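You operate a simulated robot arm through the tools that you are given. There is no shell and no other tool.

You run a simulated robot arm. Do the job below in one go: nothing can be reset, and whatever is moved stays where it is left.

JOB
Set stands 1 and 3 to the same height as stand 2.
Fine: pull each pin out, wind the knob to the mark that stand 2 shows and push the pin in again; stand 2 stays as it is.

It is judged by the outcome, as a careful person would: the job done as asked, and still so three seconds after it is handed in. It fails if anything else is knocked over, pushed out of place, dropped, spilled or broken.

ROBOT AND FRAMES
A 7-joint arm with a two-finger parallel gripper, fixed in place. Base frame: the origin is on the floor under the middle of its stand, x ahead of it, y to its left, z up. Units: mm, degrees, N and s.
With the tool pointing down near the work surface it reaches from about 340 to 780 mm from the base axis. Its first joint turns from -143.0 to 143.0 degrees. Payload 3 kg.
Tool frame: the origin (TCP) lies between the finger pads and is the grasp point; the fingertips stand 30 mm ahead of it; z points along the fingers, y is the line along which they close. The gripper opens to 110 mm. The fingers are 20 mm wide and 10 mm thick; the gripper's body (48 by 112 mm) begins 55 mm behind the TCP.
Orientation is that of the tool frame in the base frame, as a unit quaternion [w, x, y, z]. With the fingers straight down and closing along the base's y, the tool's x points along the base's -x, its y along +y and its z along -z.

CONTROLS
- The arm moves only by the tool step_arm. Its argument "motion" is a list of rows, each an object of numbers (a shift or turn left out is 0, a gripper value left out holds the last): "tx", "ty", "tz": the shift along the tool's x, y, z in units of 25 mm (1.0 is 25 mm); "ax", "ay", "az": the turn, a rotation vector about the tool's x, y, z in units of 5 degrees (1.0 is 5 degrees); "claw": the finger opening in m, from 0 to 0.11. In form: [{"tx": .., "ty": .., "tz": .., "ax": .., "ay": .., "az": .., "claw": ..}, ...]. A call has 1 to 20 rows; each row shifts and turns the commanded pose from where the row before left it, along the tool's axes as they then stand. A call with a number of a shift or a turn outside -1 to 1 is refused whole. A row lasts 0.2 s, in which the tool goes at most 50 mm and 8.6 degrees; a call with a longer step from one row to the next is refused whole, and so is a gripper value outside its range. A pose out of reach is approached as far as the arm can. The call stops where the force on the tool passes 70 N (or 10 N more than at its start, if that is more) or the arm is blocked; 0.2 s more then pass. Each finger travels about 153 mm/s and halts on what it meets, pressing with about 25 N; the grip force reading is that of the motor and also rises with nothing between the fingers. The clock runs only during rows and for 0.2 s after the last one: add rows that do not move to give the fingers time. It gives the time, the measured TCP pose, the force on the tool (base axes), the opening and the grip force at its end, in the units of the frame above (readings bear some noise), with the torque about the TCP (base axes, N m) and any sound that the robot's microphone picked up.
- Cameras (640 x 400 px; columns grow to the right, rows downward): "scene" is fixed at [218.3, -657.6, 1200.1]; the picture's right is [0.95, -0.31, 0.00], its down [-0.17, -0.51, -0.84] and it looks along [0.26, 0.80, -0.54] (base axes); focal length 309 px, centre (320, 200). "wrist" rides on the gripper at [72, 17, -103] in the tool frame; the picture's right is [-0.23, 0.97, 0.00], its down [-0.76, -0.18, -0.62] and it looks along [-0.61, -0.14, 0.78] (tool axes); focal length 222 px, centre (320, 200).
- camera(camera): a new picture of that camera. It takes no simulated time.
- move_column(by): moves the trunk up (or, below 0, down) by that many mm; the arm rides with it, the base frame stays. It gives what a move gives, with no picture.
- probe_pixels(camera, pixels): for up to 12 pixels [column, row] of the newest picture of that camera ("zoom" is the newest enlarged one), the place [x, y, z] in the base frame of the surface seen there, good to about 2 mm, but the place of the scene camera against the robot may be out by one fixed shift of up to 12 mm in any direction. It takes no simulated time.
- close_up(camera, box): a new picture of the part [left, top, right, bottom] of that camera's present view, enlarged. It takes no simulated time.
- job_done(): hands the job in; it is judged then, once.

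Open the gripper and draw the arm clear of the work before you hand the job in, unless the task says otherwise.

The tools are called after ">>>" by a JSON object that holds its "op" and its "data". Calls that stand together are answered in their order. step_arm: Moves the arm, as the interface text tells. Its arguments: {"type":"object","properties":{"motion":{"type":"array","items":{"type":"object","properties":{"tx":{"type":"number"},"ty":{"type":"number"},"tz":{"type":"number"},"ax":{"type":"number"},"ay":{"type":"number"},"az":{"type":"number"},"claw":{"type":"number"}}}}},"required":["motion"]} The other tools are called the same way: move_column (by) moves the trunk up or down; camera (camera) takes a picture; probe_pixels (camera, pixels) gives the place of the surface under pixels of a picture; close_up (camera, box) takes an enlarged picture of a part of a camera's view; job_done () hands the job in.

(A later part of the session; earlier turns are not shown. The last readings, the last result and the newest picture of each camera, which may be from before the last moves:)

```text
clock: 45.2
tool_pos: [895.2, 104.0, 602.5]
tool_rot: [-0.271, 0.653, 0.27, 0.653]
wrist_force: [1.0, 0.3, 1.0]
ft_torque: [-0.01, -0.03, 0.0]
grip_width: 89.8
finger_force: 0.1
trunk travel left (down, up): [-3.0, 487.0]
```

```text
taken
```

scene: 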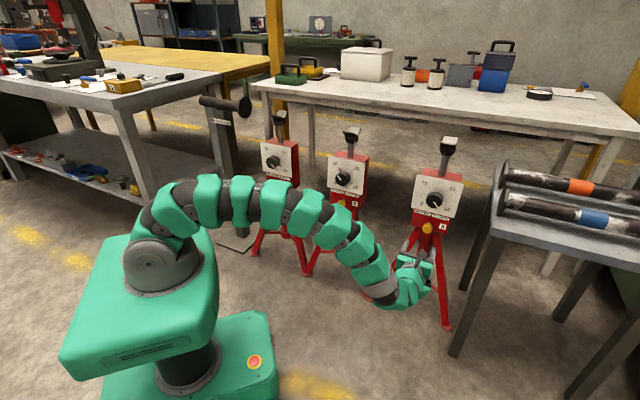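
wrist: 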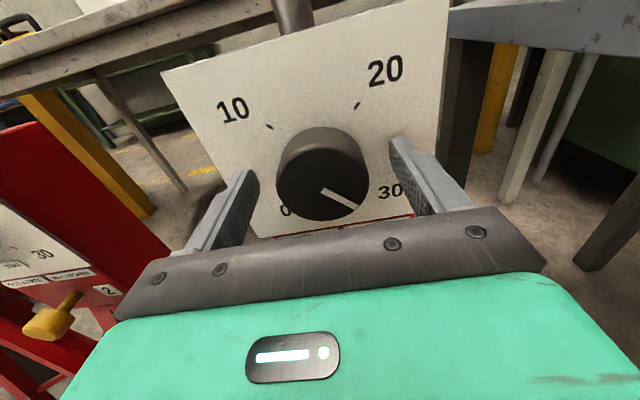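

TCP is at d=706.5, u=559.5, z=602.5, centred on the knob. I close on it.

>>> {"op": "step_arm", "data": {"motion": [{"claw": 0.065}, {"claw": 0.055}, {"claw": 0.04}, {"claw": 0.04}, {"claw": 0.04}]}}

>>> {"op": "camera", "data": {"camera": "wrist"}}

```text
clock: 46.4
tool_pos: [895.2, 102.7, 602.4]
tool_rot: [-0.27, 0.654, 0.269, 0.653]
wrist_force: [14.1, -4.3, 2.3]
ft_torque: [-0.18, 0.07, -0.33]
grip_width: 54.1
finger_force: 44.8
trunk travel left (down, up): [-3.0, 487.0]
```

```text
taken
```

wrist: 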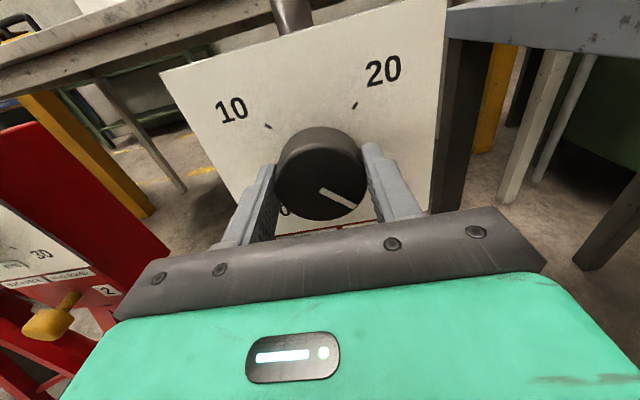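

The grip holds at 54.1 mm with ~13 N sideways push along +u, so I shift 1 mm that way and then test a small −10° turn (counter-clockwise as seen from the front).

>>> {"op": "step_arm", "data": {"motion": [{"ty": 0.04}, {}, {"az": -0.5}, {"az": -0.5}, {"az": -0.5}, {"az": -0.5}, {}]}}

>>> {"op": "camera", "data": {"camera": "wrist"}}

>>> {"op": "close_up", "data": {"camera": "scene", "box": [405, 160, 475, 230]}}

```text
clock: 48.0
tool_pos: [895.8, 103.4, 601.2]
tool_rot: [-0.213, 0.628, 0.327, 0.674]
wrist_force: [-22.3, -3.9, -2.9]
ft_torque: [0.08, -0.13, -0.2]
grip_width: 53.9
finger_force: 44.9
trunk travel left (down, up): [-3.0, 487.0]
```

```text
taken
```

wrist: 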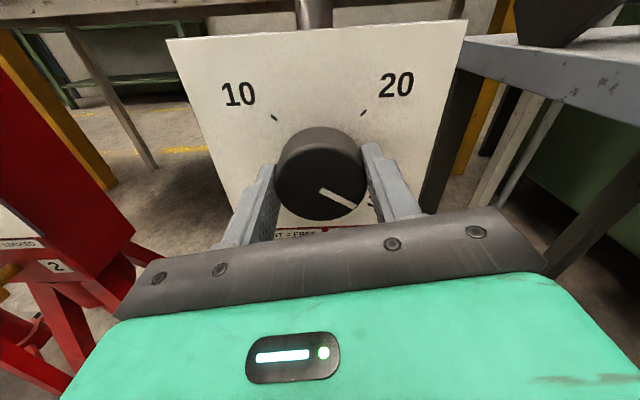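

```text
5.71 times, centred on (440, 195) of scene
```

zoom: 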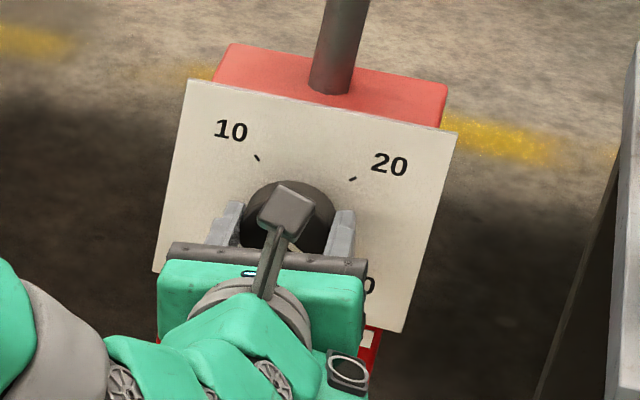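

The knob turned with the tool (its line stays fixed in the wrist view). I relieve the small side and axial loads and continue −30°.

>>> {"op": "step_arm", "data": {"motion": [{"ty": -0.02, "tz": -0.03}, {"az": -0.8}, {"az": -0.8}, {"az": -0.8}, {"az": -0.8}, {"az": -0.8}, {"az": -0.8}, {"az": -0.8}, {"az": -0.4}, {}]}}

```text
clock: 50.2
tool_pos: [894.3, 104.9, 602.2]
tool_rot: [-0.031, 0.521, 0.479, 0.705]
wrist_force: [-40.9, 9.9, -13.2]
ft_torque: [-0.11, 0.08, -0.43]
grip_width: 53.9
finger_force: 45.0
trunk travel left (down, up): [-3.0, 487.0]
```

A side load of ~36 N built up along the closing direction, meaning my turning axis is ~2 mm too high. I open the fingers to release the load before correcting.

>>> {"op": "step_arm", "data": {"motion": [{"claw": 0.065}, {"claw": 0.08}, {}]}}

>>> {"op": "camera", "data": {"camera": "wrist"}}

>>> {"op": "close_up", "data": {"camera": "scene", "box": [395, 140, 485, 250]}}

```text
clock: 51.0
tool_pos: [896.5, 101.9, 601.9]
tool_rot: [-0.03, 0.522, 0.477, 0.706]
wrist_force: [0.0, 0.1, 0.6]
ft_torque: [0.0, 0.02, -0.02]
grip_width: 80.1
finger_force: 0.1
trunk travel left (down, up): [-3.0, 487.0]
```

```text
taken
```

wrist: 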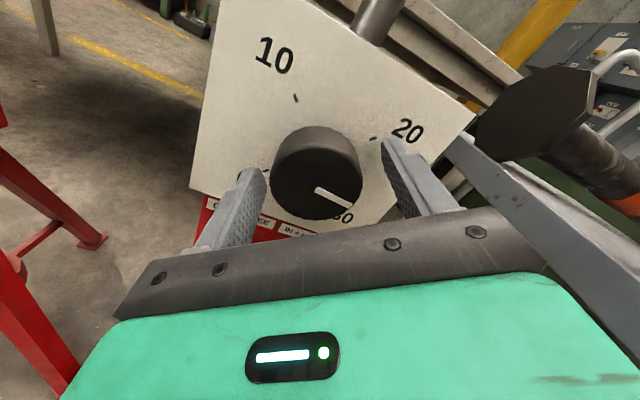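

```text
3.64 times, centred on (440, 195) of scene
```

zoom: 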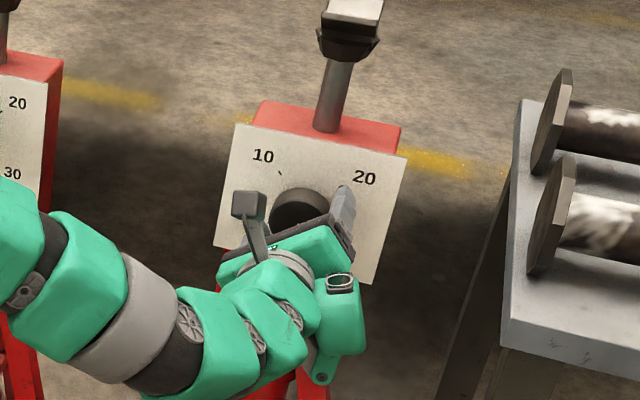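

The stand has not moved. The knob sits ~2 mm toward tool −y and ~1 mm toward −x of my TCP, so I shift there and close again.

>>> {"op": "step_arm", "data": {"motion": [{"tx": -0.04, "ty": -0.084}, {}, {"claw": 0.06}, {"claw": 0.04}, {"claw": 0.04}, {"claw": 0.04}]}}

```text
clock: 52.4
tool_pos: [895.0, 103.5, 600.2]
tool_rot: [-0.031, 0.522, 0.477, 0.706]
wrist_force: [3.9, -0.8, 1.3]
ft_torque: [-0.03, -0.05, -0.24]
grip_width: 53.9
finger_force: 45.2
trunk travel left (down, up): [-3.0, 487.0]
```

Now the load is only ~4 N with TCP u≈559.7, z≈600.2. I continue turning −30°.

>>> {"op": "step_arm", "data": {"motion": [{"az": -0.8}, {"az": -0.8}, {"az": -0.8}, {"az": -0.8}, {"az": -0.8}, {"az": -0.8}, {"az": -0.8}, {"az": -0.4}, {}]}}

```text
clock: 54.4
tool_pos: [895.2, 102.9, 600.1]
tool_rot: [0.153, 0.38, 0.596, 0.691]
wrist_force: [13.1, -0.3, 3.9]
ft_torque: [-0.18, 0.07, -1.02]
grip_width: 54.0
finger_force: 44.7
trunk travel left (down, up): [-3.0, 487.0]
```

Load stays small (~13 N). I continue another −40°.

>>> {"op": "step_arm", "data": {"motion": [{"az": -0.8}, {"az": -0.8}, {"az": -0.8}, {"az": -0.8}, {"az": -0.8}, {"az": -0.8}, {"az": -0.8}, {"az": -0.8}, {"az": -0.8}, {"az": -0.8}, {}]}}

>>> {"op": "camera", "data": {"camera": "wrist"}}

>>> {"op": "close_up", "data": {"camera": "scene", "box": [395, 140, 485, 250]}}

```text
clock: 56.8
tool_pos: [894.7, 102.8, 599.3]
tool_rot: [0.38, 0.152, 0.691, 0.596]
wrist_force: [16.6, -4.3, 0.5]
ft_torque: [0.06, -0.22, -0.41]
grip_width: 54.1
finger_force: 45.1
trunk travel left (down, up): [-3.0, 487.0]
```

```text
taken
```

wrist: 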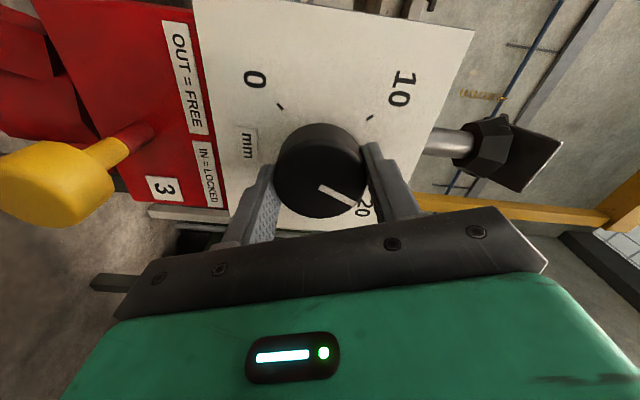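

```text
3.64 times, centred on (440, 195) of scene
```

zoom: 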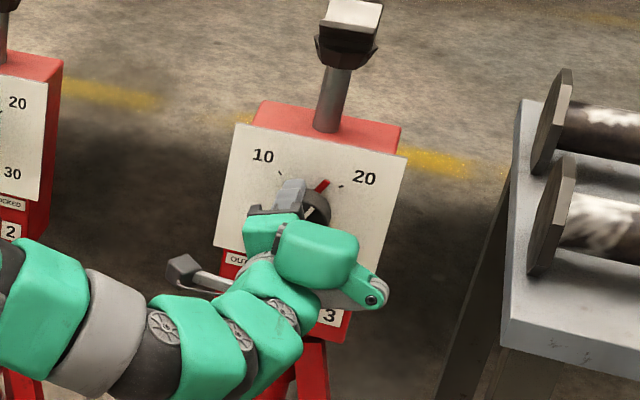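

The needle is now just below 20 after 110° of turning (consistent 1:1), forces small. I continue −40°.

>>> {"op": "step_arm", "data": {"motion": [{"az": -0.8}, {"az": -0.8}, {"az": -0.8}, {"az": -0.8}, {"az": -0.8}, {"az": -0.8}, {"az": -0.8}, {"az": -0.8}, {"az": -0.8}, {"az": -0.8}, {}]}}

```text
clock: 59.2
tool_pos: [895.5, 102.9, 598.9]
tool_rot: [0.561, -0.092, 0.701, 0.431]
wrist_force: [6.5, -6.2, -4.5]
ft_torque: [0.79, -0.96, -0.52]
grip_width: 54.0
finger_force: 45.2
trunk travel left (down, up): [-3.0, 487.0]
```

Forces still small at ~150°. I turn −27° more, stopping just short of the mark to check.

>>> {"op": "step_arm", "data": {"motion": [{"az": -0.8}, {"az": -0.8}, {"az": -0.8}, {"az": -0.8}, {"az": -0.8}, {"az": -0.8}, {"az": -0.6}, {}, {}]}}

>>> {"op": "camera", "data": {"camera": "wrist"}}

>>> {"op": "close_up", "data": {"camera": "scene", "box": [405, 160, 475, 240]}}

```text
clock: 61.2
tool_pos: [895.6, 102.5, 599.3]
tool_rot: [0.645, -0.252, 0.661, 0.288]
wrist_force: [26.2, -7.5, -4.3]
ft_torque: [-0.42, 0.35, -0.15]
grip_width: 54.1
finger_force: 45.1
trunk travel left (down, up): [-3.0, 487.0]
```

```text
taken
```

wrist: 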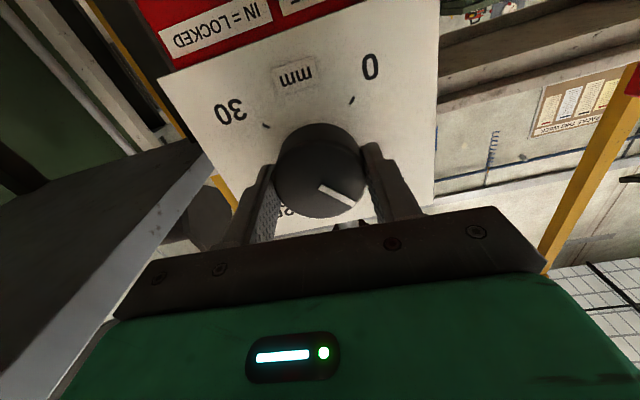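

```text
5.00 times, centred on (440, 200) of scene
```

zoom: 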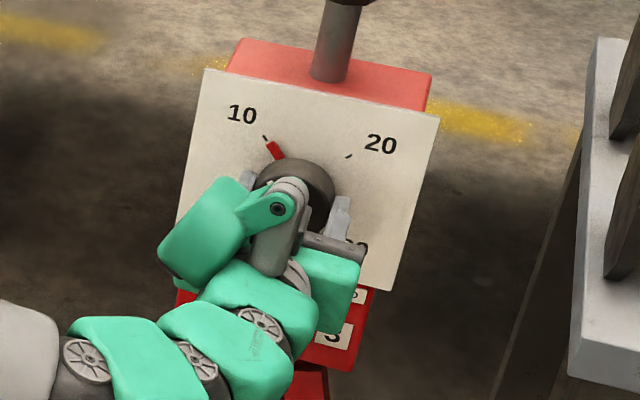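

The needle is now within a few degrees of 10 (tool turned 176.8°). I turn the last −3.2° while easing the side load, then open the fingers.

>>> {"op": "step_arm", "data": {"motion": [{"ty": -0.04}, {"az": -0.32}, {"az": -0.32}, {}, {}]}}

>>> {"op": "close_up", "data": {"camera": "scene", "box": [420, 170, 460, 210]}}

```text
clock: 62.4
tool_pos: [895.0, 104.0, 599.2]
tool_rot: [0.653, -0.272, 0.653, 0.269]
wrist_force: [-27.9, -8.3, -11.3]
ft_torque: [0.45, -0.47, -0.06]
grip_width: 53.9
finger_force: 45.0
trunk travel left (down, up): [-3.0, 487.0]
```

```text
10.00 times, centred on (440, 190) of scene
```

zoom: 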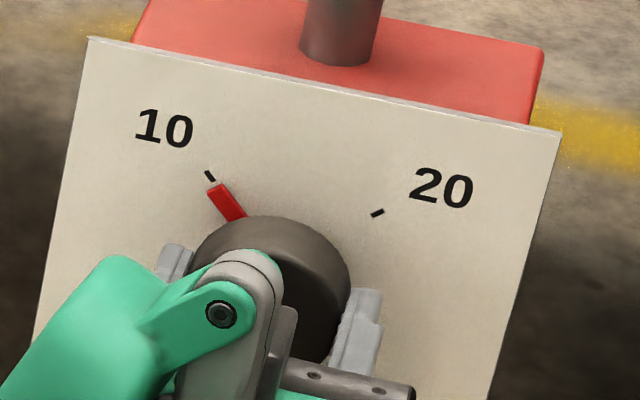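

The needle appears at the 10 tick in the scene view. I open the fingers and back straight off, then roll the camera back on top for a careful comparison.

>>> {"op": "step_arm", "data": {"motion": [{"tz": -0.04}, {"claw": 0.06}, {"claw": 0.08}, {"claw": 0.09}, {"tz": -0.5}, {"tz": -0.73}, {"tz": -0.73}, {"tz": -0.73}, {"tz": -0.73}, {"tz": -0.73}, {"tz": -0.73}, {}]}}

>>> {"op": "camera", "data": {"camera": "wrist"}}

>>> {"op": "close_up", "data": {"camera": "scene", "box": [420, 170, 460, 210]}}

```text
clock: 65.0
tool_pos: [809.5, 14.4, 599.8]
tool_rot: [0.654, -0.272, 0.653, 0.269]
wrist_force: [0.1, 0.6, 0.7]
ft_torque: [0.01, 0.02, -0.02]
grip_width: 89.8
finger_force: 0.0
trunk travel left (down, up): [-3.0, 487.0]
```

```text
taken
```

wrist: 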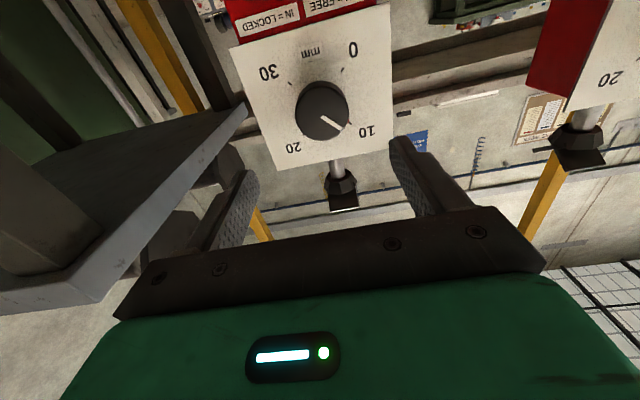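

```text
10.00 times, centred on (440, 190) of scene
```

zoom: 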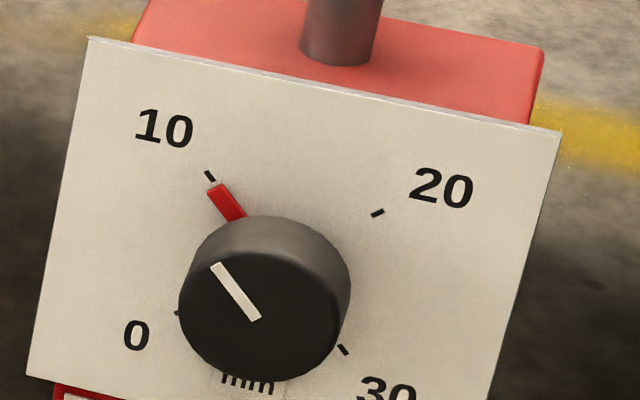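

In the scene view the red needle of stand 3 points at the 10 tick (209,176). I roll the tool back +180° to compare with stand 2 from the same viewpoint.

>>> {"op": "step_arm", "data": {"motion": [{"az": 1}, {"az": 1}, {"az": 1}, {"az": 1}, {"az": 1}, {"az": 1}, {"az": 1}, {"az": 1}, {"az": 1}, {"az": 1}, {"az": 1}, {"az": 1}, {"az": 1}, {"az": 1}, {"az": 1}, {"az": 1}, {"az": 1}, {"az": 1}]}}

>>> {"op": "step_arm", "data": {"motion": [{"az": 1}, {"az": 1}, {"az": 1}, {"az": 1}, {"az": 1}, {"az": 1}, {"az": 1}, {"az": 1}, {"az": 1}, {"az": 1}, {"az": 1}, {"az": 1}, {"az": 1}, {"az": 1}, {"az": 1}, {"az": 1}, {"az": 1}, {"az": 1}, {}]}}

>>> {"op": "close_up", "data": {"camera": "wrist", "box": [270, 60, 370, 150]}}

>>> {"op": "camera", "data": {"camera": "wrist"}}

```text
clock: 68.8
tool_pos: [808.5, 16.6, 600.6]
tool_rot: [0.271, 0.27, 0.653, 0.653]
wrist_force: [-0.2, 0.2, 0.1]
ft_torque: [0.03, 0.02, 0.01]
grip_width: 89.9
finger_force: 0.1
trunk travel left (down, up): [-3.0, 487.0]
```

```text
clock: 72.8
tool_pos: [808.0, 15.5, 601.1]
tool_rot: [-0.27, 0.653, 0.272, 0.653]
wrist_force: [-0.8, 0.2, 1.5]
ft_torque: [0.01, 0.04, -0.01]
grip_width: 90.1
finger_force: 0.2
trunk travel left (down, up): [-3.0, 487.0]
```

```text
4.44 times, centred on (320, 105) of wrist
```

zoom: 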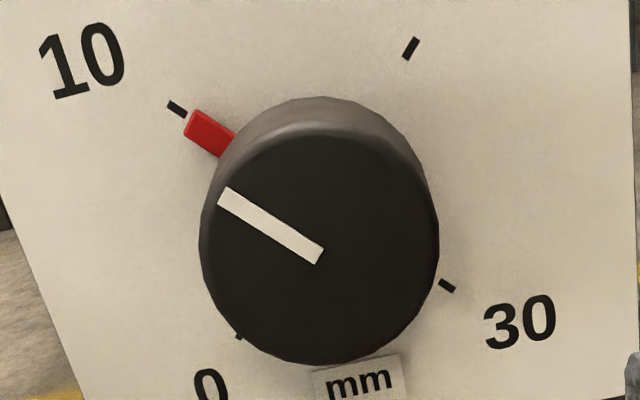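

```text
taken
```

wrist: 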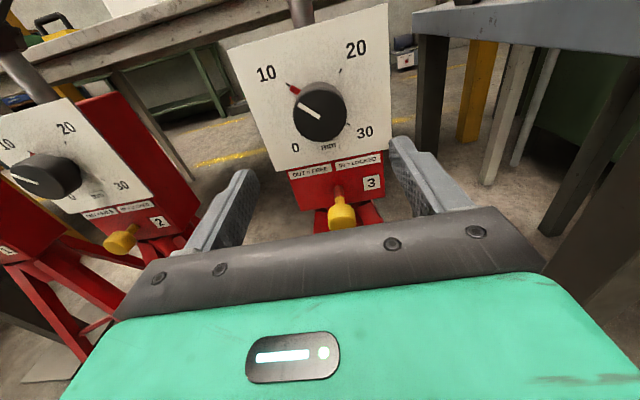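

Stand 3's needle now looks just like stand 2's. I take a stronger zoom of this for a finer comparison.

>>> {"op": "close_up", "data": {"camera": "wrist", "box": [280, 75, 355, 140]}}

>>> {"op": "close_up", "data": {"camera": "wrist", "box": [278, 78, 318, 103]}}

>>> {"op": "close_up", "data": {"camera": "scene", "box": [325, 155, 365, 195]}}

```text
6.15 times, centred on (318, 108) of wrist
```

zoom: 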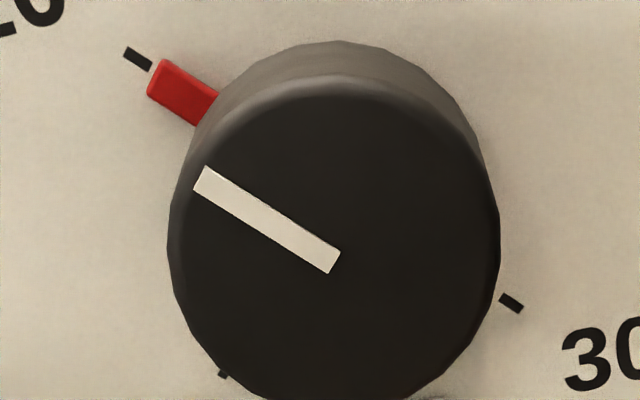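

```text
16.00 times, centred on (298, 90) of wrist
```

zoom: 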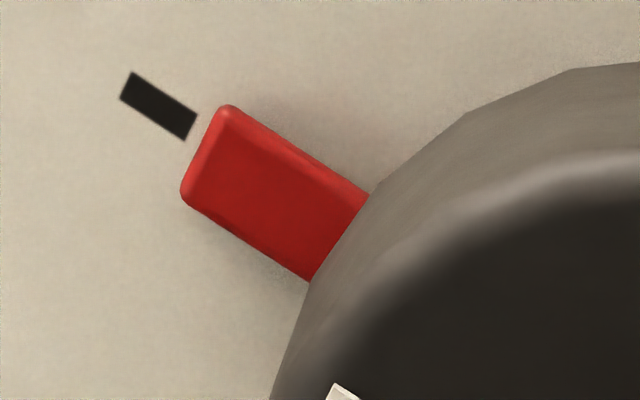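

```text
10.00 times, centred on (345, 175) of scene
```

zoom: 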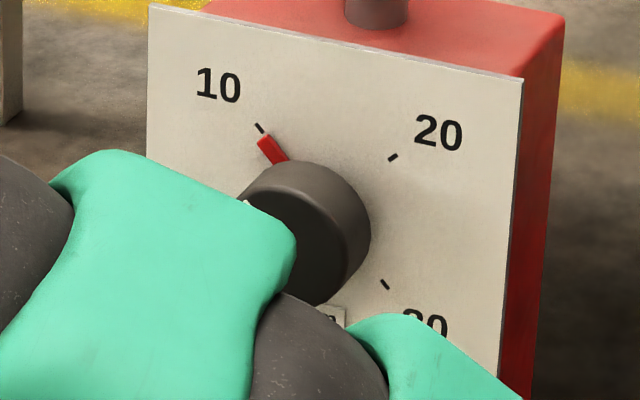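

Needle and tick are parallel and aligned on stand 3, matching stand 2 to well under a degree. I now lower to pin height with the fingers closed, to push pin 3 back in with the fingertips.

>>> {"op": "step_arm", "data": {"motion": [{"tx": -0.83, "tz": -0.2, "claw": 0.05}, {"tx": -0.83, "claw": 0.0}, {"tx": -0.83}, {"tx": -0.83}, {"tx": -0.83}, {"tx": -0.83}, {}]}}

>>> {"op": "camera", "data": {"camera": "wrist"}}

>>> {"op": "probe_pixels", "data": {"camera": "wrist", "pixels": [[323, 130], [323, 120], [323, 140], [310, 130], [336, 130], [322, 110], [322, 103]]}}

```text
clock: 74.4
tool_pos: [806.2, 14.4, 475.8]
tool_rot: [-0.269, 0.653, 0.272, 0.654]
wrist_force: [1.3, -0.2, -0.1]
ft_torque: [-0.03, -0.01, 0.03]
grip_width: 0.0
finger_force: 24.6
trunk travel left (down, up): [-3.0, 487.0]
```

```text
taken
```

wrist: 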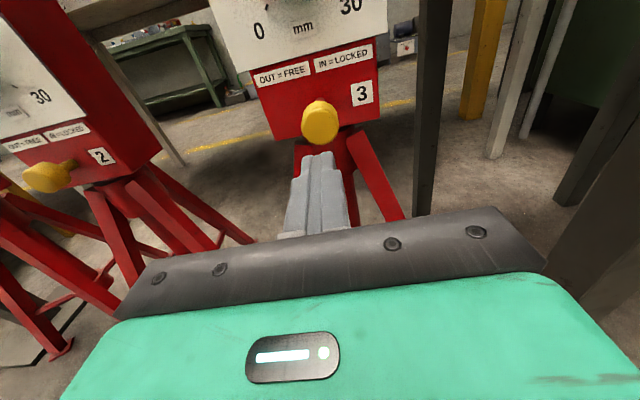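

```text
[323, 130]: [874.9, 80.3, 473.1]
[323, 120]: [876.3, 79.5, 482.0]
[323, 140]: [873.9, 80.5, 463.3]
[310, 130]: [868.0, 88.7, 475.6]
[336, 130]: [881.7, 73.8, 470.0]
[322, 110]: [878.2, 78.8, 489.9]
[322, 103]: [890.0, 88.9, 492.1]
```

Pin head front is at d≈675.4, u≈560, z≈475, right ahead of the closed fingertips (TCP d=580). I advance to near contact.

>>> {"op": "step_arm", "data": {"motion": [{"tz": 0.6}, {"tz": 0.6}, {"tz": 0.6}, {"tz": 0.6}, {"tz": 0.12}, {"tz": 0.12}, {}]}}

>>> {"op": "camera", "data": {"camera": "wrist"}}

```text
clock: 76.0
tool_pos: [852.2, 58.1, 475.3]
tool_rot: [-0.269, 0.653, 0.271, 0.653]
wrist_force: [0.5, -0.1, -1.2]
ft_torque: [0.0, -0.02, -0.03]
grip_width: 0.3
finger_force: 24.9
trunk travel left (down, up): [-3.0, 487.0]
```

```text
taken
```

wrist: 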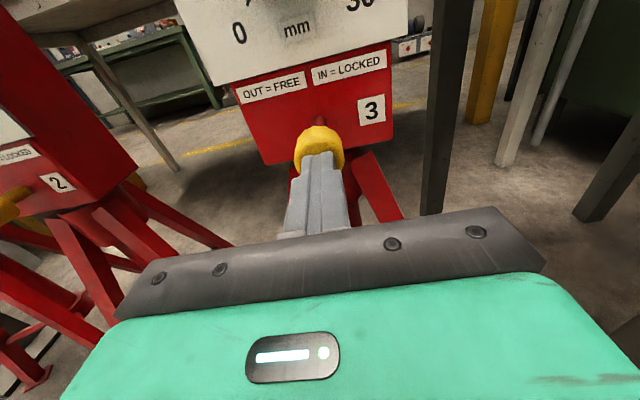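

TCP d=643.7, the fingertips almost touch the head. I push 22 mm in slow 2 mm steps.

>>> {"op": "step_arm", "data": {"motion": [{"tz": 0.08}, {"tz": 0.08}, {"tz": 0.08}, {"tz": 0.08}, {"tz": 0.08}, {"tz": 0.08}, {"tz": 0.08}, {"tz": 0.08}, {"tz": 0.08}, {"tz": 0.08}, {"tz": 0.08}]}}

```text
clock: 78.4
tool_pos: [866.2, 75.7, 474.9]
tool_rot: [-0.27, 0.653, 0.273, 0.653]
wrist_force: [-0.1, -0.3, -0.2]
ft_torque: [-0.02, 0.0, 0.04]
grip_width: 0.1
finger_force: 24.8
trunk travel left (down, up): [-3.0, 487.0]
```

TCP d=666 with almost no force; I check that the pin is actually moving in.

>>> {"op": "camera", "data": {"camera": "wrist"}}

>>> {"op": "close_up", "data": {"camera": "scene", "box": [405, 200, 465, 250]}}

```text
taken
```

wrist: 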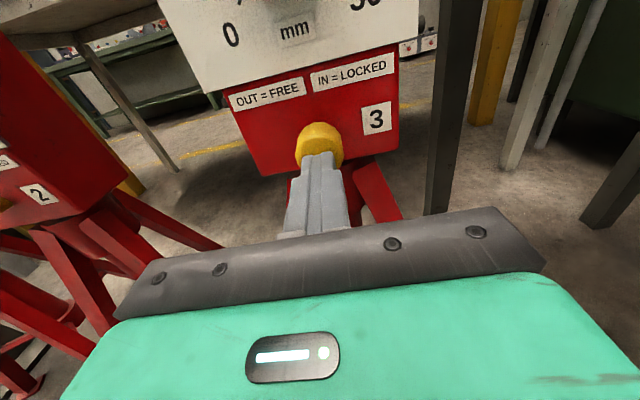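

```text
8.00 times, centred on (435, 225) of scene
```

zoom: 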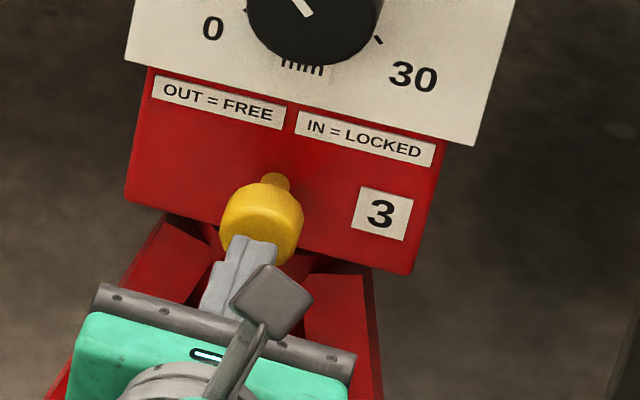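

The pin slid in and the red rod is no longer visible. I push the last ~10 mm in small steps until force shows it's seated.

>>> {"op": "step_arm", "data": {"motion": [{"tz": 0.08}, {"tz": 0.08}, {"tz": 0.08}, {}]}}

>>> {"op": "step_arm", "data": {"motion": [{"tz": 0.06}, {"tz": 0.06}, {}]}}

```text
clock: 79.4
tool_pos: [872.5, 79.1, 476.4]
tool_rot: [-0.269, 0.653, 0.271, 0.654]
wrist_force: [-0.8, -0.5, -0.1]
ft_torque: [0.0, -0.03, 0.03]
grip_width: 0.0
finger_force: 25.0
trunk travel left (down, up): [-3.0, 487.0]
```

```text
clock: 80.2
tool_pos: [873.8, 80.9, 476.2]
tool_rot: [-0.269, 0.653, 0.272, 0.654]
wrist_force: [-0.5, -0.1, -0.2]
ft_torque: [0.01, -0.02, -0.02]
grip_width: 0.3
finger_force: 24.8
trunk travel left (down, up): [-3.0, 487.0]
```

TCP d=675 (fingertips at the original head position 705) with no stop force yet. I continue 1 mm at a time.

>>> {"op": "step_arm", "data": {"motion": [{"tz": 0.04}, {"tz": 0.04}, {}]}}

>>> {"op": "step_arm", "data": {"motion": [{"tz": 0.04}, {"tz": 0.04}, {}]}}

>>> {"op": "close_up", "data": {"camera": "wrist", "box": [270, 90, 370, 180]}}

```text
clock: 81.0
tool_pos: [873.2, 81.7, 475.2]
tool_rot: [-0.269, 0.653, 0.271, 0.654]
wrist_force: [-43.1, -17.5, 1.1]
ft_torque: [-0.08, -0.28, 0.55]
grip_width: 0.0
finger_force: 25.1
trunk travel left (down, up): [-3.0, 487.0]
```

```text
clock: 81.5
tool_pos: [876.1, 80.1, 475.6]
tool_rot: [-0.268, 0.654, 0.271, 0.654]
wrist_force: [-30.0, -9.4, 5.1]
ft_torque: [0.27, -0.39, 0.52]
grip_width: 0.0
finger_force: 25.1
trunk travel left (down, up): [-3.0, 487.0]
stopped in row 2: the force on the tool passed its limit at 75 N (the readings are from after the stop); the commanded pose is now the measured one
```

```text
4.44 times, centred on (320, 135) of wrist
```

zoom: 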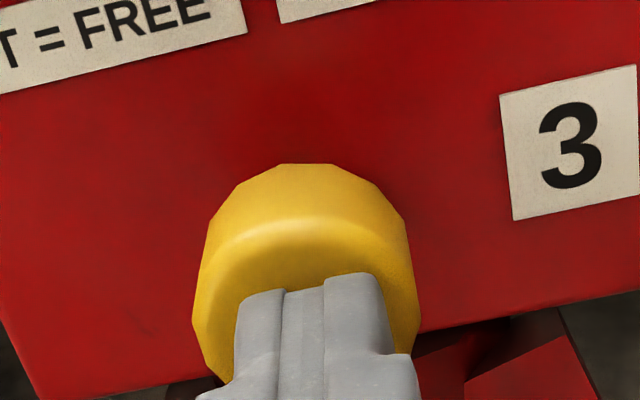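

The pin hit its inner stop firmly (75 N limit), so it is seated. I back off straight and check pin, dial and stand position.

>>> {"op": "step_arm", "data": {"motion": [{"tz": -0.3}, {"tz": -0.7}, {"tz": -0.8}, {"tz": -0.8}, {"tz": -0.8}, {"tz": -0.6, "tx": 0.8}, {"tx": 0.85}, {"tx": 0.85}, {"tx": 0.85}, {"tx": 0.85}, {"tx": 0.85, "claw": 0.09}, {}]}}

>>> {"op": "camera", "data": {"camera": "wrist"}}

>>> {"op": "close_up", "data": {"camera": "wrist", "box": [270, 60, 370, 150]}}

>>> {"op": "camera", "data": {"camera": "scene"}}

>>> {"op": "close_up", "data": {"camera": "scene", "box": [395, 140, 485, 250]}}

```text
clock: 84.1
tool_pos: [804.6, 12.4, 599.0]
tool_rot: [-0.27, 0.654, 0.272, 0.652]
wrist_force: [0.3, 0.2, -0.2]
ft_torque: [-0.01, -0.03, -0.02]
grip_width: 89.7
finger_force: 0.0
trunk travel left (down, up): [-3.0, 487.0]
```

```text
taken
```

wrist: 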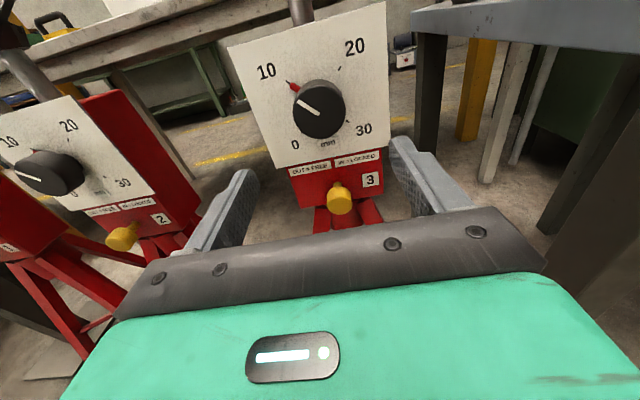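

```text
4.44 times, centred on (320, 105) of wrist
```

zoom: 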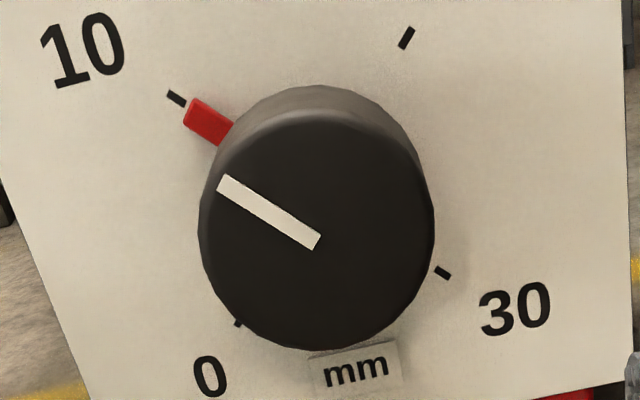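

```text
taken
```

scene: 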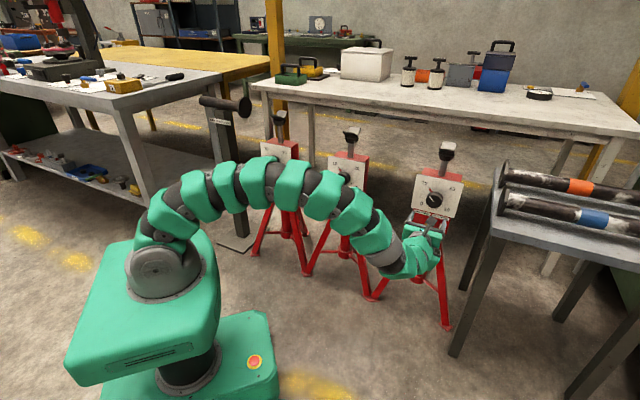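

```text
3.64 times, centred on (440, 195) of scene
```

zoom: 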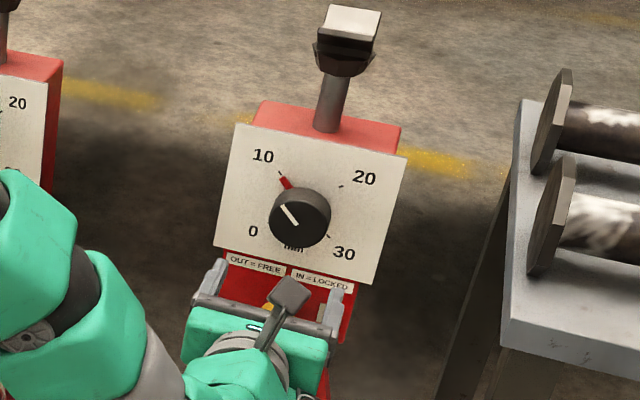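

Pin 3 is in, the panel corners are unmoved, and the needle is on 10. I take a fine zoom for comparison with stand 2 next.

>>> {"op": "close_up", "data": {"camera": "wrist", "box": [275, 70, 355, 140]}}

>>> {"op": "step_arm", "data": {"motion": [{"ty": -0.957}, {"ty": -0.957}, {"ty": -0.957}, {"ty": -0.957}, {"ty": -0.957}, {"ty": -0.957}, {"ty": -0.957}, {"ty": -0.957}, {"ty": -0.957}, {"ty": -0.957}, {"ty": -0.957}, {"ty": -0.957}, {"ty": -0.957}, {"ty": -0.957}, {"ty": -0.957}, {}]}}

>>> {"op": "close_up", "data": {"camera": "wrist", "box": [275, 70, 355, 140]}}

>>> {"op": "camera", "data": {"camera": "wrist"}}

```text
5.71 times, centred on (315, 105) of wrist
```

zoom: 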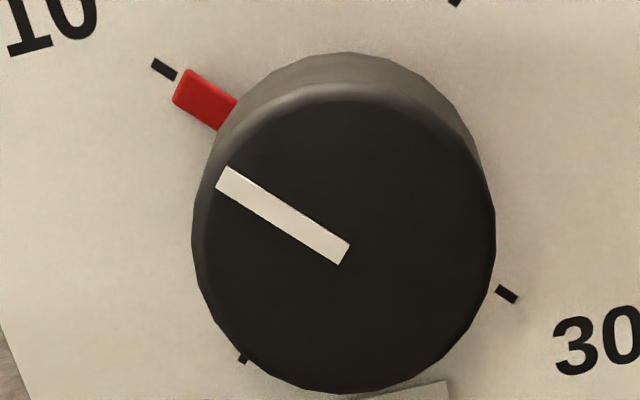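

```text
clock: 87.5
tool_pos: [550.0, 265.2, 598.5]
tool_rot: [-0.269, 0.654, 0.271, 0.653]
wrist_force: [0.0, -0.2, -0.2]
ft_torque: [0.0, -0.02, 0.01]
grip_width: 90.0
finger_force: 0.0
trunk travel left (down, up): [-3.0, 487.0]
```

```text
5.71 times, centred on (315, 105) of wrist
```

zoom: 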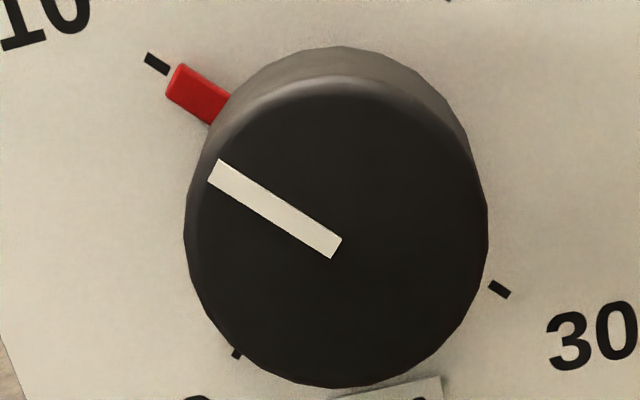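

```text
taken
```

wrist: 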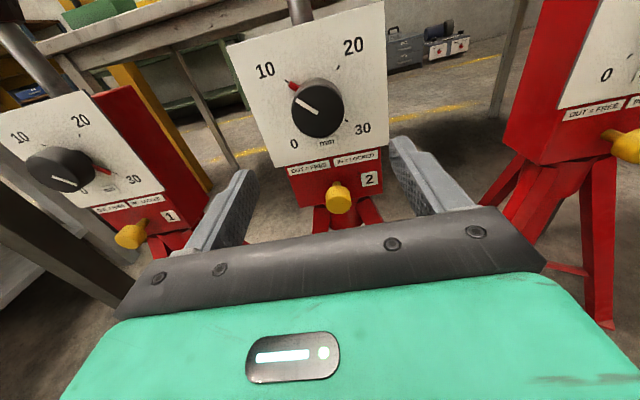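

Stand 3 matches stand 2 within ~0.2°. Before moving to stand 1 I check the grey post with the dark handle left of it (scene (230,170), (240,105)).

>>> {"op": "probe_pixels", "data": {"camera": "scene", "pixels": [[228, 150], [237, 150], [222, 125], [245, 105], [205, 101], [225, 103], [238, 242], [250, 235], [110, 115], [200, 75], [218, 75], [150, 180]]}}

>>> {"op": "close_up", "data": {"camera": "scene", "box": [100, 60, 300, 260]}}

```text
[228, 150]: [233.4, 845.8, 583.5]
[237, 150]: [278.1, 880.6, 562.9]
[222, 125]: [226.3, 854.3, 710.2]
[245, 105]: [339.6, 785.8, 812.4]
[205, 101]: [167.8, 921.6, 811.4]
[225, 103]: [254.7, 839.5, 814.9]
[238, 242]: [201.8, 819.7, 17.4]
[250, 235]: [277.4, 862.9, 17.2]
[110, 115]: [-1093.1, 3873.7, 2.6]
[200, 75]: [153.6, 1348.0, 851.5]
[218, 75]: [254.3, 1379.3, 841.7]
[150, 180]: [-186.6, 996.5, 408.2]
```

```text
2.00 times, centred on (200, 160) of scene
```

zoom: 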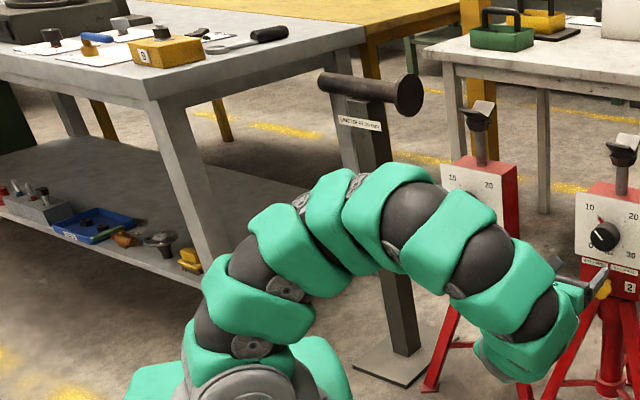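

The post stands at about (250,850), well beyond stand 1's front area. I move sideways toward stand 1, slightly nearer (d≈620).

>>> {"op": "step_arm", "data": {"motion": [{"ty": -0.958, "tz": 0.124}, {"ty": -0.958, "tz": 0.124}, {"ty": -0.958, "tz": 0.124}, {"ty": -0.958, "tz": 0.124}, {"ty": -0.958, "tz": 0.124}, {"ty": -0.958, "tz": 0.124}, {"ty": -0.958, "tz": 0.124}, {}]}}

>>> {"op": "camera", "data": {"camera": "scene"}}

```text
clock: 89.3
tool_pos: [506.2, 321.3, 599.8]
tool_rot: [-0.27, 0.653, 0.272, 0.653]
wrist_force: [0.4, -0.8, 0.0]
ft_torque: [0.01, -0.01, 0.01]
grip_width: 90.0
finger_force: 0.0
out of reach, approached as far as the arm can: row 4, 5, 6, 7
trunk travel left (down, up): [-3.0, 487.0]
```

```text
taken
```

scene: 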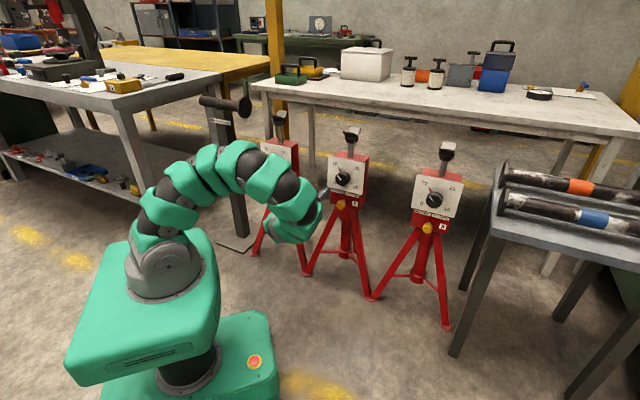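

The arm can't fold that close to its base at this height (u≈131, d≈585). I raise the tool to z≈800 first, where there is more room, and then go sideways.

>>> {"op": "step_arm", "data": {"motion": [{"tx": 1}, {"tx": 1}, {"tx": 1}, {"tx": 1}, {"tx": 1}, {"tx": 1}, {"tx": 1}, {"tx": 1}, {"tx": 0.5}, {}]}}

>>> {"op": "probe_pixels", "data": {"camera": "scene", "pixels": [[165, 262], [170, 200], [150, 225], [160, 285]]}}

```text
clock: 91.5
tool_pos: [510.0, 317.3, 601.0]
tool_rot: [-0.269, 0.654, 0.272, 0.653]
wrist_force: [-0.3, -0.3, 0.8]
ft_torque: [0.0, -0.03, -0.02]
grip_width: 90.0
finger_force: 0.1
out of reach, approached as far as the arm can: row 1, 2, 3, 4, 5, 6, 7, 8, 9
trunk travel left (down, up): [-3.0, 487.0]
```

```text
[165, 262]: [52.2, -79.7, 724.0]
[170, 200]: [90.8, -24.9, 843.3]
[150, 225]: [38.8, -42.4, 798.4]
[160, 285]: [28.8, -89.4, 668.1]
```

The shoulder is at z≈725, so being level makes it fold too tightly. I raise the trunk 122 mm and then lower the tool relative to it, which unfolds the arm.

>>> {"op": "move_column", "data": {"by": 122}}

>>> {"op": "step_arm", "data": {"motion": [{"tx": -0.8}, {"tx": -0.8}, {"tx": -0.8}, {"tx": -0.8}, {"tx": -0.8}, {"tx": -0.8}, {}]}}

```text
clock: 93.0
tool_pos: [510.5, 316.6, 722.7]
tool_rot: [-0.271, 0.653, 0.271, 0.653]
wrist_force: [-0.8, 0.1, -0.1]
ft_torque: [-0.01, -0.02, 0.03]
grip_width: 90.1
finger_force: 0.1
trunk travel left (down, up): [-125.0, 365.0]
```

```text
clock: 94.6
tool_pos: [510.8, 316.6, 602.3]
tool_rot: [-0.272, 0.653, 0.272, 0.653]
wrist_force: [-0.2, 0.4, 0.5]
ft_torque: [-0.01, 0.03, -0.01]
grip_width: 90.1
finger_force: 0.1
trunk travel left (down, up): [-125.0, 365.0]
```

Now it works: TCP (511,317,602). I continue sideways to stand 1.

>>> {"op": "step_arm", "data": {"motion": [{"ty": -0.904, "tz": 0.117}, {"ty": -0.904, "tz": 0.117}, {"ty": -0.904, "tz": 0.117}, {"ty": -0.904, "tz": 0.117}, {"ty": -0.904, "tz": 0.117}, {"ty": -0.904, "tz": 0.117}, {"ty": -0.904, "tz": 0.117}, {"ty": -0.904, "tz": 0.117}, {"ty": -0.904, "tz": 0.117}, {"ty": -0.904, "tz": 0.117}, {"ty": -0.904, "tz": 0.117}, {"ty": -0.904, "tz": 0.117}, {}]}}

>>> {"op": "camera", "data": {"camera": "wrist"}}

>>> {"op": "camera", "data": {"camera": "scene"}}

```text
clock: 97.4
tool_pos: [343.5, 533.8, 602.3]
tool_rot: [-0.269, 0.654, 0.272, 0.652]
wrist_force: [0.1, 0.2, 0.3]
ft_torque: [0.03, 0.04, 0.0]
grip_width: 90.0
finger_force: 0.1
trunk travel left (down, up): [-125.0, 365.0]
```

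```text
taken
```

wrist: 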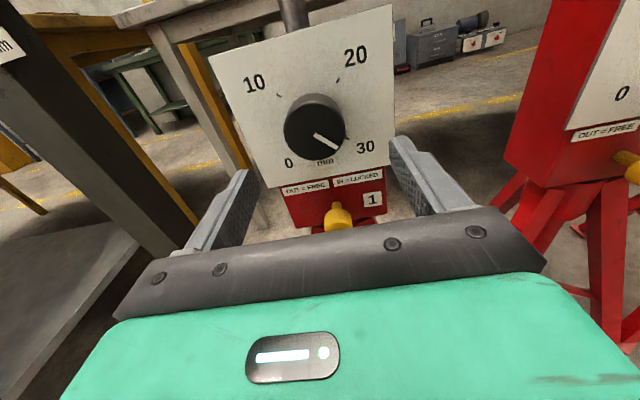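

```text
taken
```

scene: 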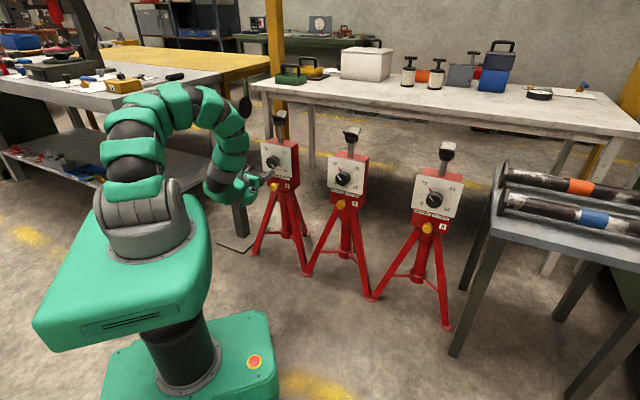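

I'm in front of stand 1 with its dial at (315,125). I zoom to read its needle and locate knob and pin.

>>> {"op": "close_up", "data": {"camera": "wrist", "box": [260, 70, 370, 180]}}

>>> {"op": "probe_pixels", "data": {"camera": "wrist", "pixels": [[312, 132], [312, 105], [339, 216], [338, 205], [225, 60], [268, 185], [290, 130], [335, 140]]}}

>>> {"op": "close_up", "data": {"camera": "wrist", "box": [300, 185, 380, 235]}}

```text
3.64 times, centred on (315, 125) of wrist
```

zoom: 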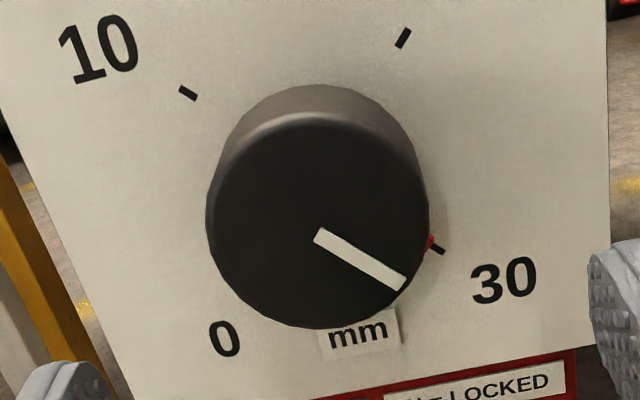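

```text
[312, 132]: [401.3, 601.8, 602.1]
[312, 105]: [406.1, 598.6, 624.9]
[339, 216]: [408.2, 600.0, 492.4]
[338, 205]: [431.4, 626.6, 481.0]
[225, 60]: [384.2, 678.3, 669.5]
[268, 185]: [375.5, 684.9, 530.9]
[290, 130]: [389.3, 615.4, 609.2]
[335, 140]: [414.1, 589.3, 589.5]
```

```text
8.00 times, centred on (340, 210) of wrist
```

zoom: 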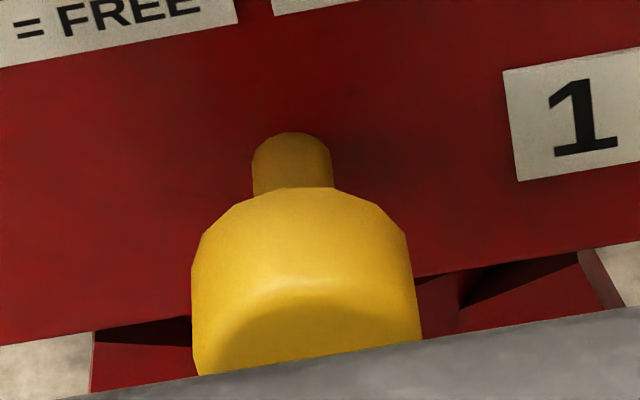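

Stand 1's needle is right by the 30 tick. The knob axis is near u≈−139.7 and the pin near u≈−140.5, z≈477; I lower to pin height.

>>> {"op": "step_arm", "data": {"motion": [{"tx": -0.833, "ty": -0.04, "claw": 0.08}, {"tx": -0.833, "ty": -0.04}, {"tx": -0.833, "ty": -0.04}, {"tx": -0.833, "ty": -0.04}, {"tx": -0.833, "ty": -0.04}, {"tx": -0.833, "ty": -0.04}, {}]}}

>>> {"op": "camera", "data": {"camera": "wrist"}}

>>> {"op": "close_up", "data": {"camera": "wrist", "box": [280, 100, 360, 170]}}

>>> {"op": "camera", "data": {"camera": "scene"}}

```text
clock: 99.0
tool_pos: [341.4, 534.7, 550.4]
tool_rot: [-0.269, 0.654, 0.273, 0.653]
wrist_force: [-0.8, 0.5, -0.2]
ft_torque: [-0.02, 0.01, -0.01]
grip_width: 80.0
finger_force: 0.1
out of reach, approached as far as the arm can: row 3, 4, 5, 6
trunk travel left (down, up): [-125.0, 365.0]
```

```text
taken
```

wrist: 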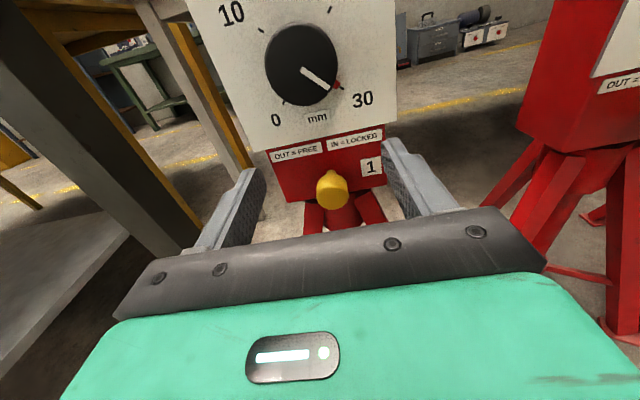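

```text
5.71 times, centred on (320, 135) of wrist
```

zoom: 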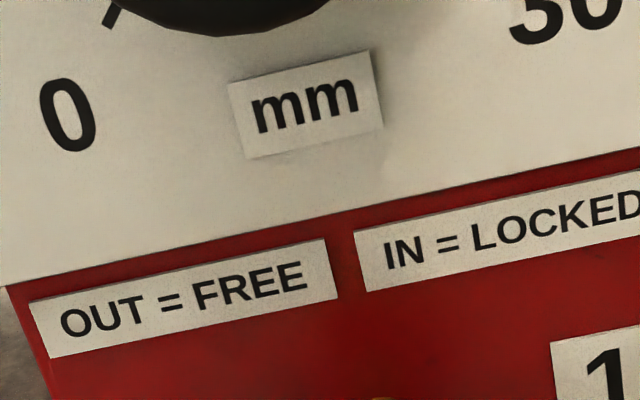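

```text
taken
```

scene: 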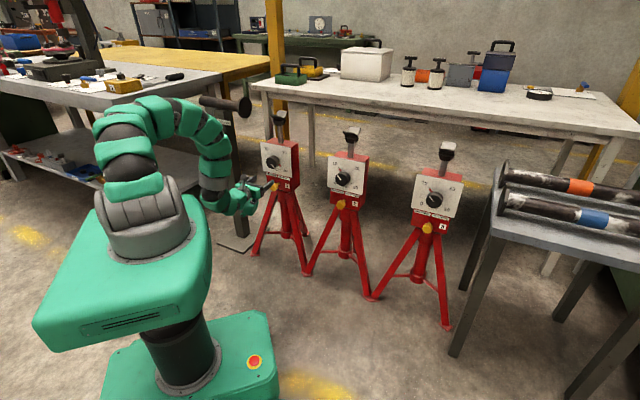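

The wrist can't go lower at this trunk height (z=550). I lower the trunk 100 mm and then re-measure the pin.

>>> {"op": "move_column", "data": {"by": -100}}

>>> {"op": "step_arm", "data": {"motion": [{"tx": 0.5}, {"tx": 0.5}, {}]}}

>>> {"op": "camera", "data": {"camera": "wrist"}}

>>> {"op": "close_up", "data": {"camera": "wrist", "box": [280, 100, 360, 170]}}

>>> {"op": "probe_pixels", "data": {"camera": "zoom", "pixels": [[320, 200], [320, 240], [280, 220], [360, 220], [320, 130], [320, 110]]}}

```text
clock: 100.3
tool_pos: [341.6, 534.7, 451.1]
tool_rot: [-0.27, 0.653, 0.273, 0.653]
wrist_force: [0.1, -0.4, 0.0]
ft_torque: [-0.03, 0.02, -0.02]
grip_width: 80.1
finger_force: 0.0
trunk travel left (down, up): [-25.0, 465.0]
```

```text
clock: 101.1
tool_pos: [341.2, 535.6, 475.5]
tool_rot: [-0.271, 0.653, 0.273, 0.652]
wrist_force: [-0.6, -0.2, 0.1]
ft_torque: [0.0, 0.01, 0.01]
grip_width: 79.9
finger_force: 0.0
trunk travel left (down, up): [-25.0, 465.0]
```

```text
taken
```

wrist: 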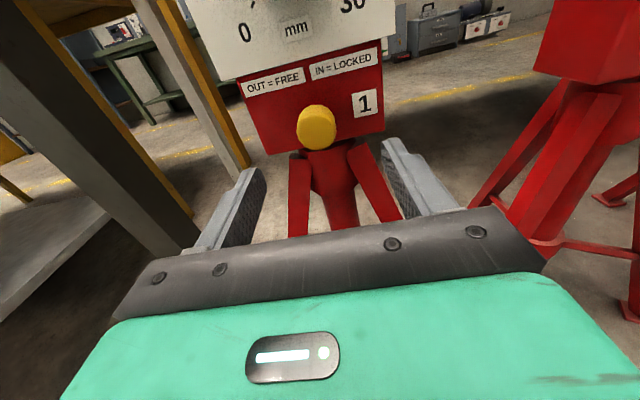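

```text
5.71 times, centred on (320, 135) of wrist
```

zoom: 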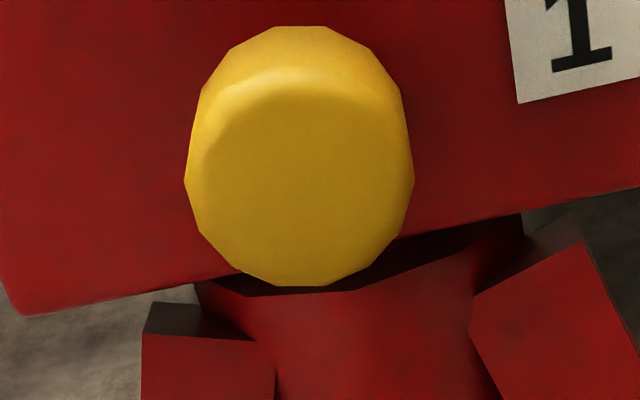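

```text
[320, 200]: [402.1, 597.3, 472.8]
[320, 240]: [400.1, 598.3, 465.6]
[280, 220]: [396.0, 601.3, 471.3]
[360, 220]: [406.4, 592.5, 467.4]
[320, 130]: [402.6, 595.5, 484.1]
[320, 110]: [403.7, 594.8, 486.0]
```

Pin 1 head centre is at u≈−140.6, z≈476, front d≈706. I advance straight to TCP d≈711 with fingers open 80 mm.

>>> {"op": "step_arm", "data": {"motion": [{"ty": -0.124, "tx": 0.04}, {"tz": 0.728}, {"tz": 0.728}, {"tz": 0.728}, {"tz": 0.728}, {"tz": 0.728}, {}]}}

>>> {"op": "camera", "data": {"camera": "wrist"}}

```text
clock: 102.7
tool_pos: [376.5, 578.7, 489.8]
tool_rot: [-0.272, 0.653, 0.273, 0.652]
wrist_force: [0.1, 0.4, -0.6]
ft_torque: [0.02, 0.02, -0.01]
grip_width: 80.0
finger_force: 0.0
out of reach, approached as far as the arm can: row 4, 5, 6
trunk travel left (down, up): [-25.0, 465.0]
```

```text
taken
```

wrist: 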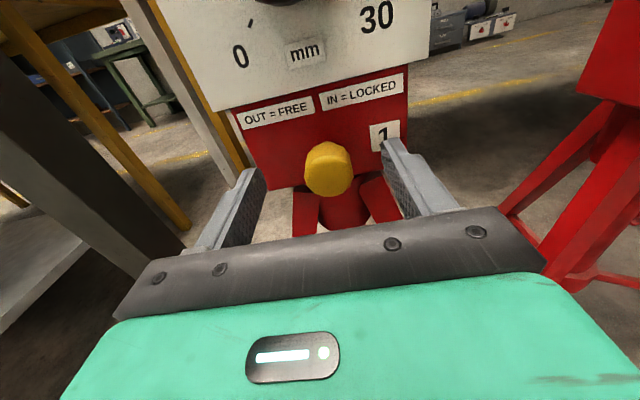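

The arm stops at d≈675, z≈490, a joint limit with this roll. I back off and raise a bit, then roll the tool to a more central wrist angle (the head is round, so any roll can grip it).

>>> {"op": "step_arm", "data": {"motion": [{"tz": -0.6}, {"tz": -0.6}, {"tz": -0.6, "tx": 0.4}, {"tx": 0.6}, {"az": -1}, {"az": -1}, {"az": -1}, {"az": -1}, {"az": -1}, {"az": -1}, {"az": -1}, {"az": -1}, {"az": -1}, {}]}}

>>> {"op": "camera", "data": {"camera": "scene"}}

```text
clock: 105.7
tool_pos: [344.6, 547.5, 512.9]
tool_rot: [0.0, 0.499, 0.502, 0.706]
wrist_force: [0.9, 0.2, -0.4]
ft_torque: [0.02, -0.04, -0.02]
grip_width: 79.9
finger_force: 0.1
trunk travel left (down, up): [-25.0, 465.0]
```

```text
taken
```

scene: 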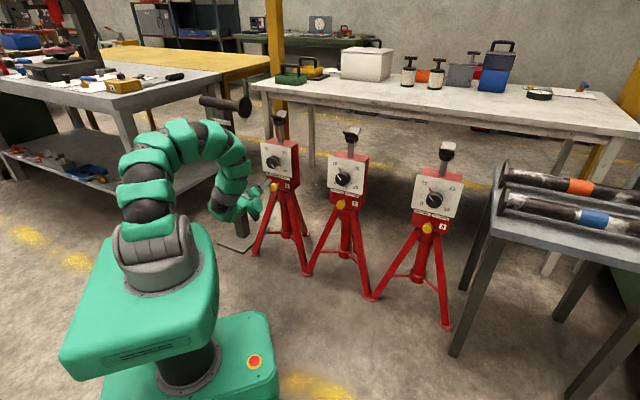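

Tool is rolled to 45° now, holding (345,548,513). I test lowering to pin height and coming to d≈670 in this roll.

>>> {"op": "step_arm", "data": {"motion": [{"tx": -0.556, "ty": -0.474}, {"tx": -0.556, "ty": -0.474}, {"tz": 0.5}, {"tz": 0.5}, {"tz": 0.5}, {}]}}

```text
clock: 107.1
tool_pos: [370.1, 569.4, 479.0]
tool_rot: [-0.001, 0.499, 0.502, 0.707]
wrist_force: [-0.1, 0.7, 0.4]
ft_torque: [-0.02, 0.0, -0.01]
grip_width: 79.9
finger_force: 0.1
out of reach, approached as far as the arm can: row 5
trunk travel left (down, up): [-25.0, 465.0]
```

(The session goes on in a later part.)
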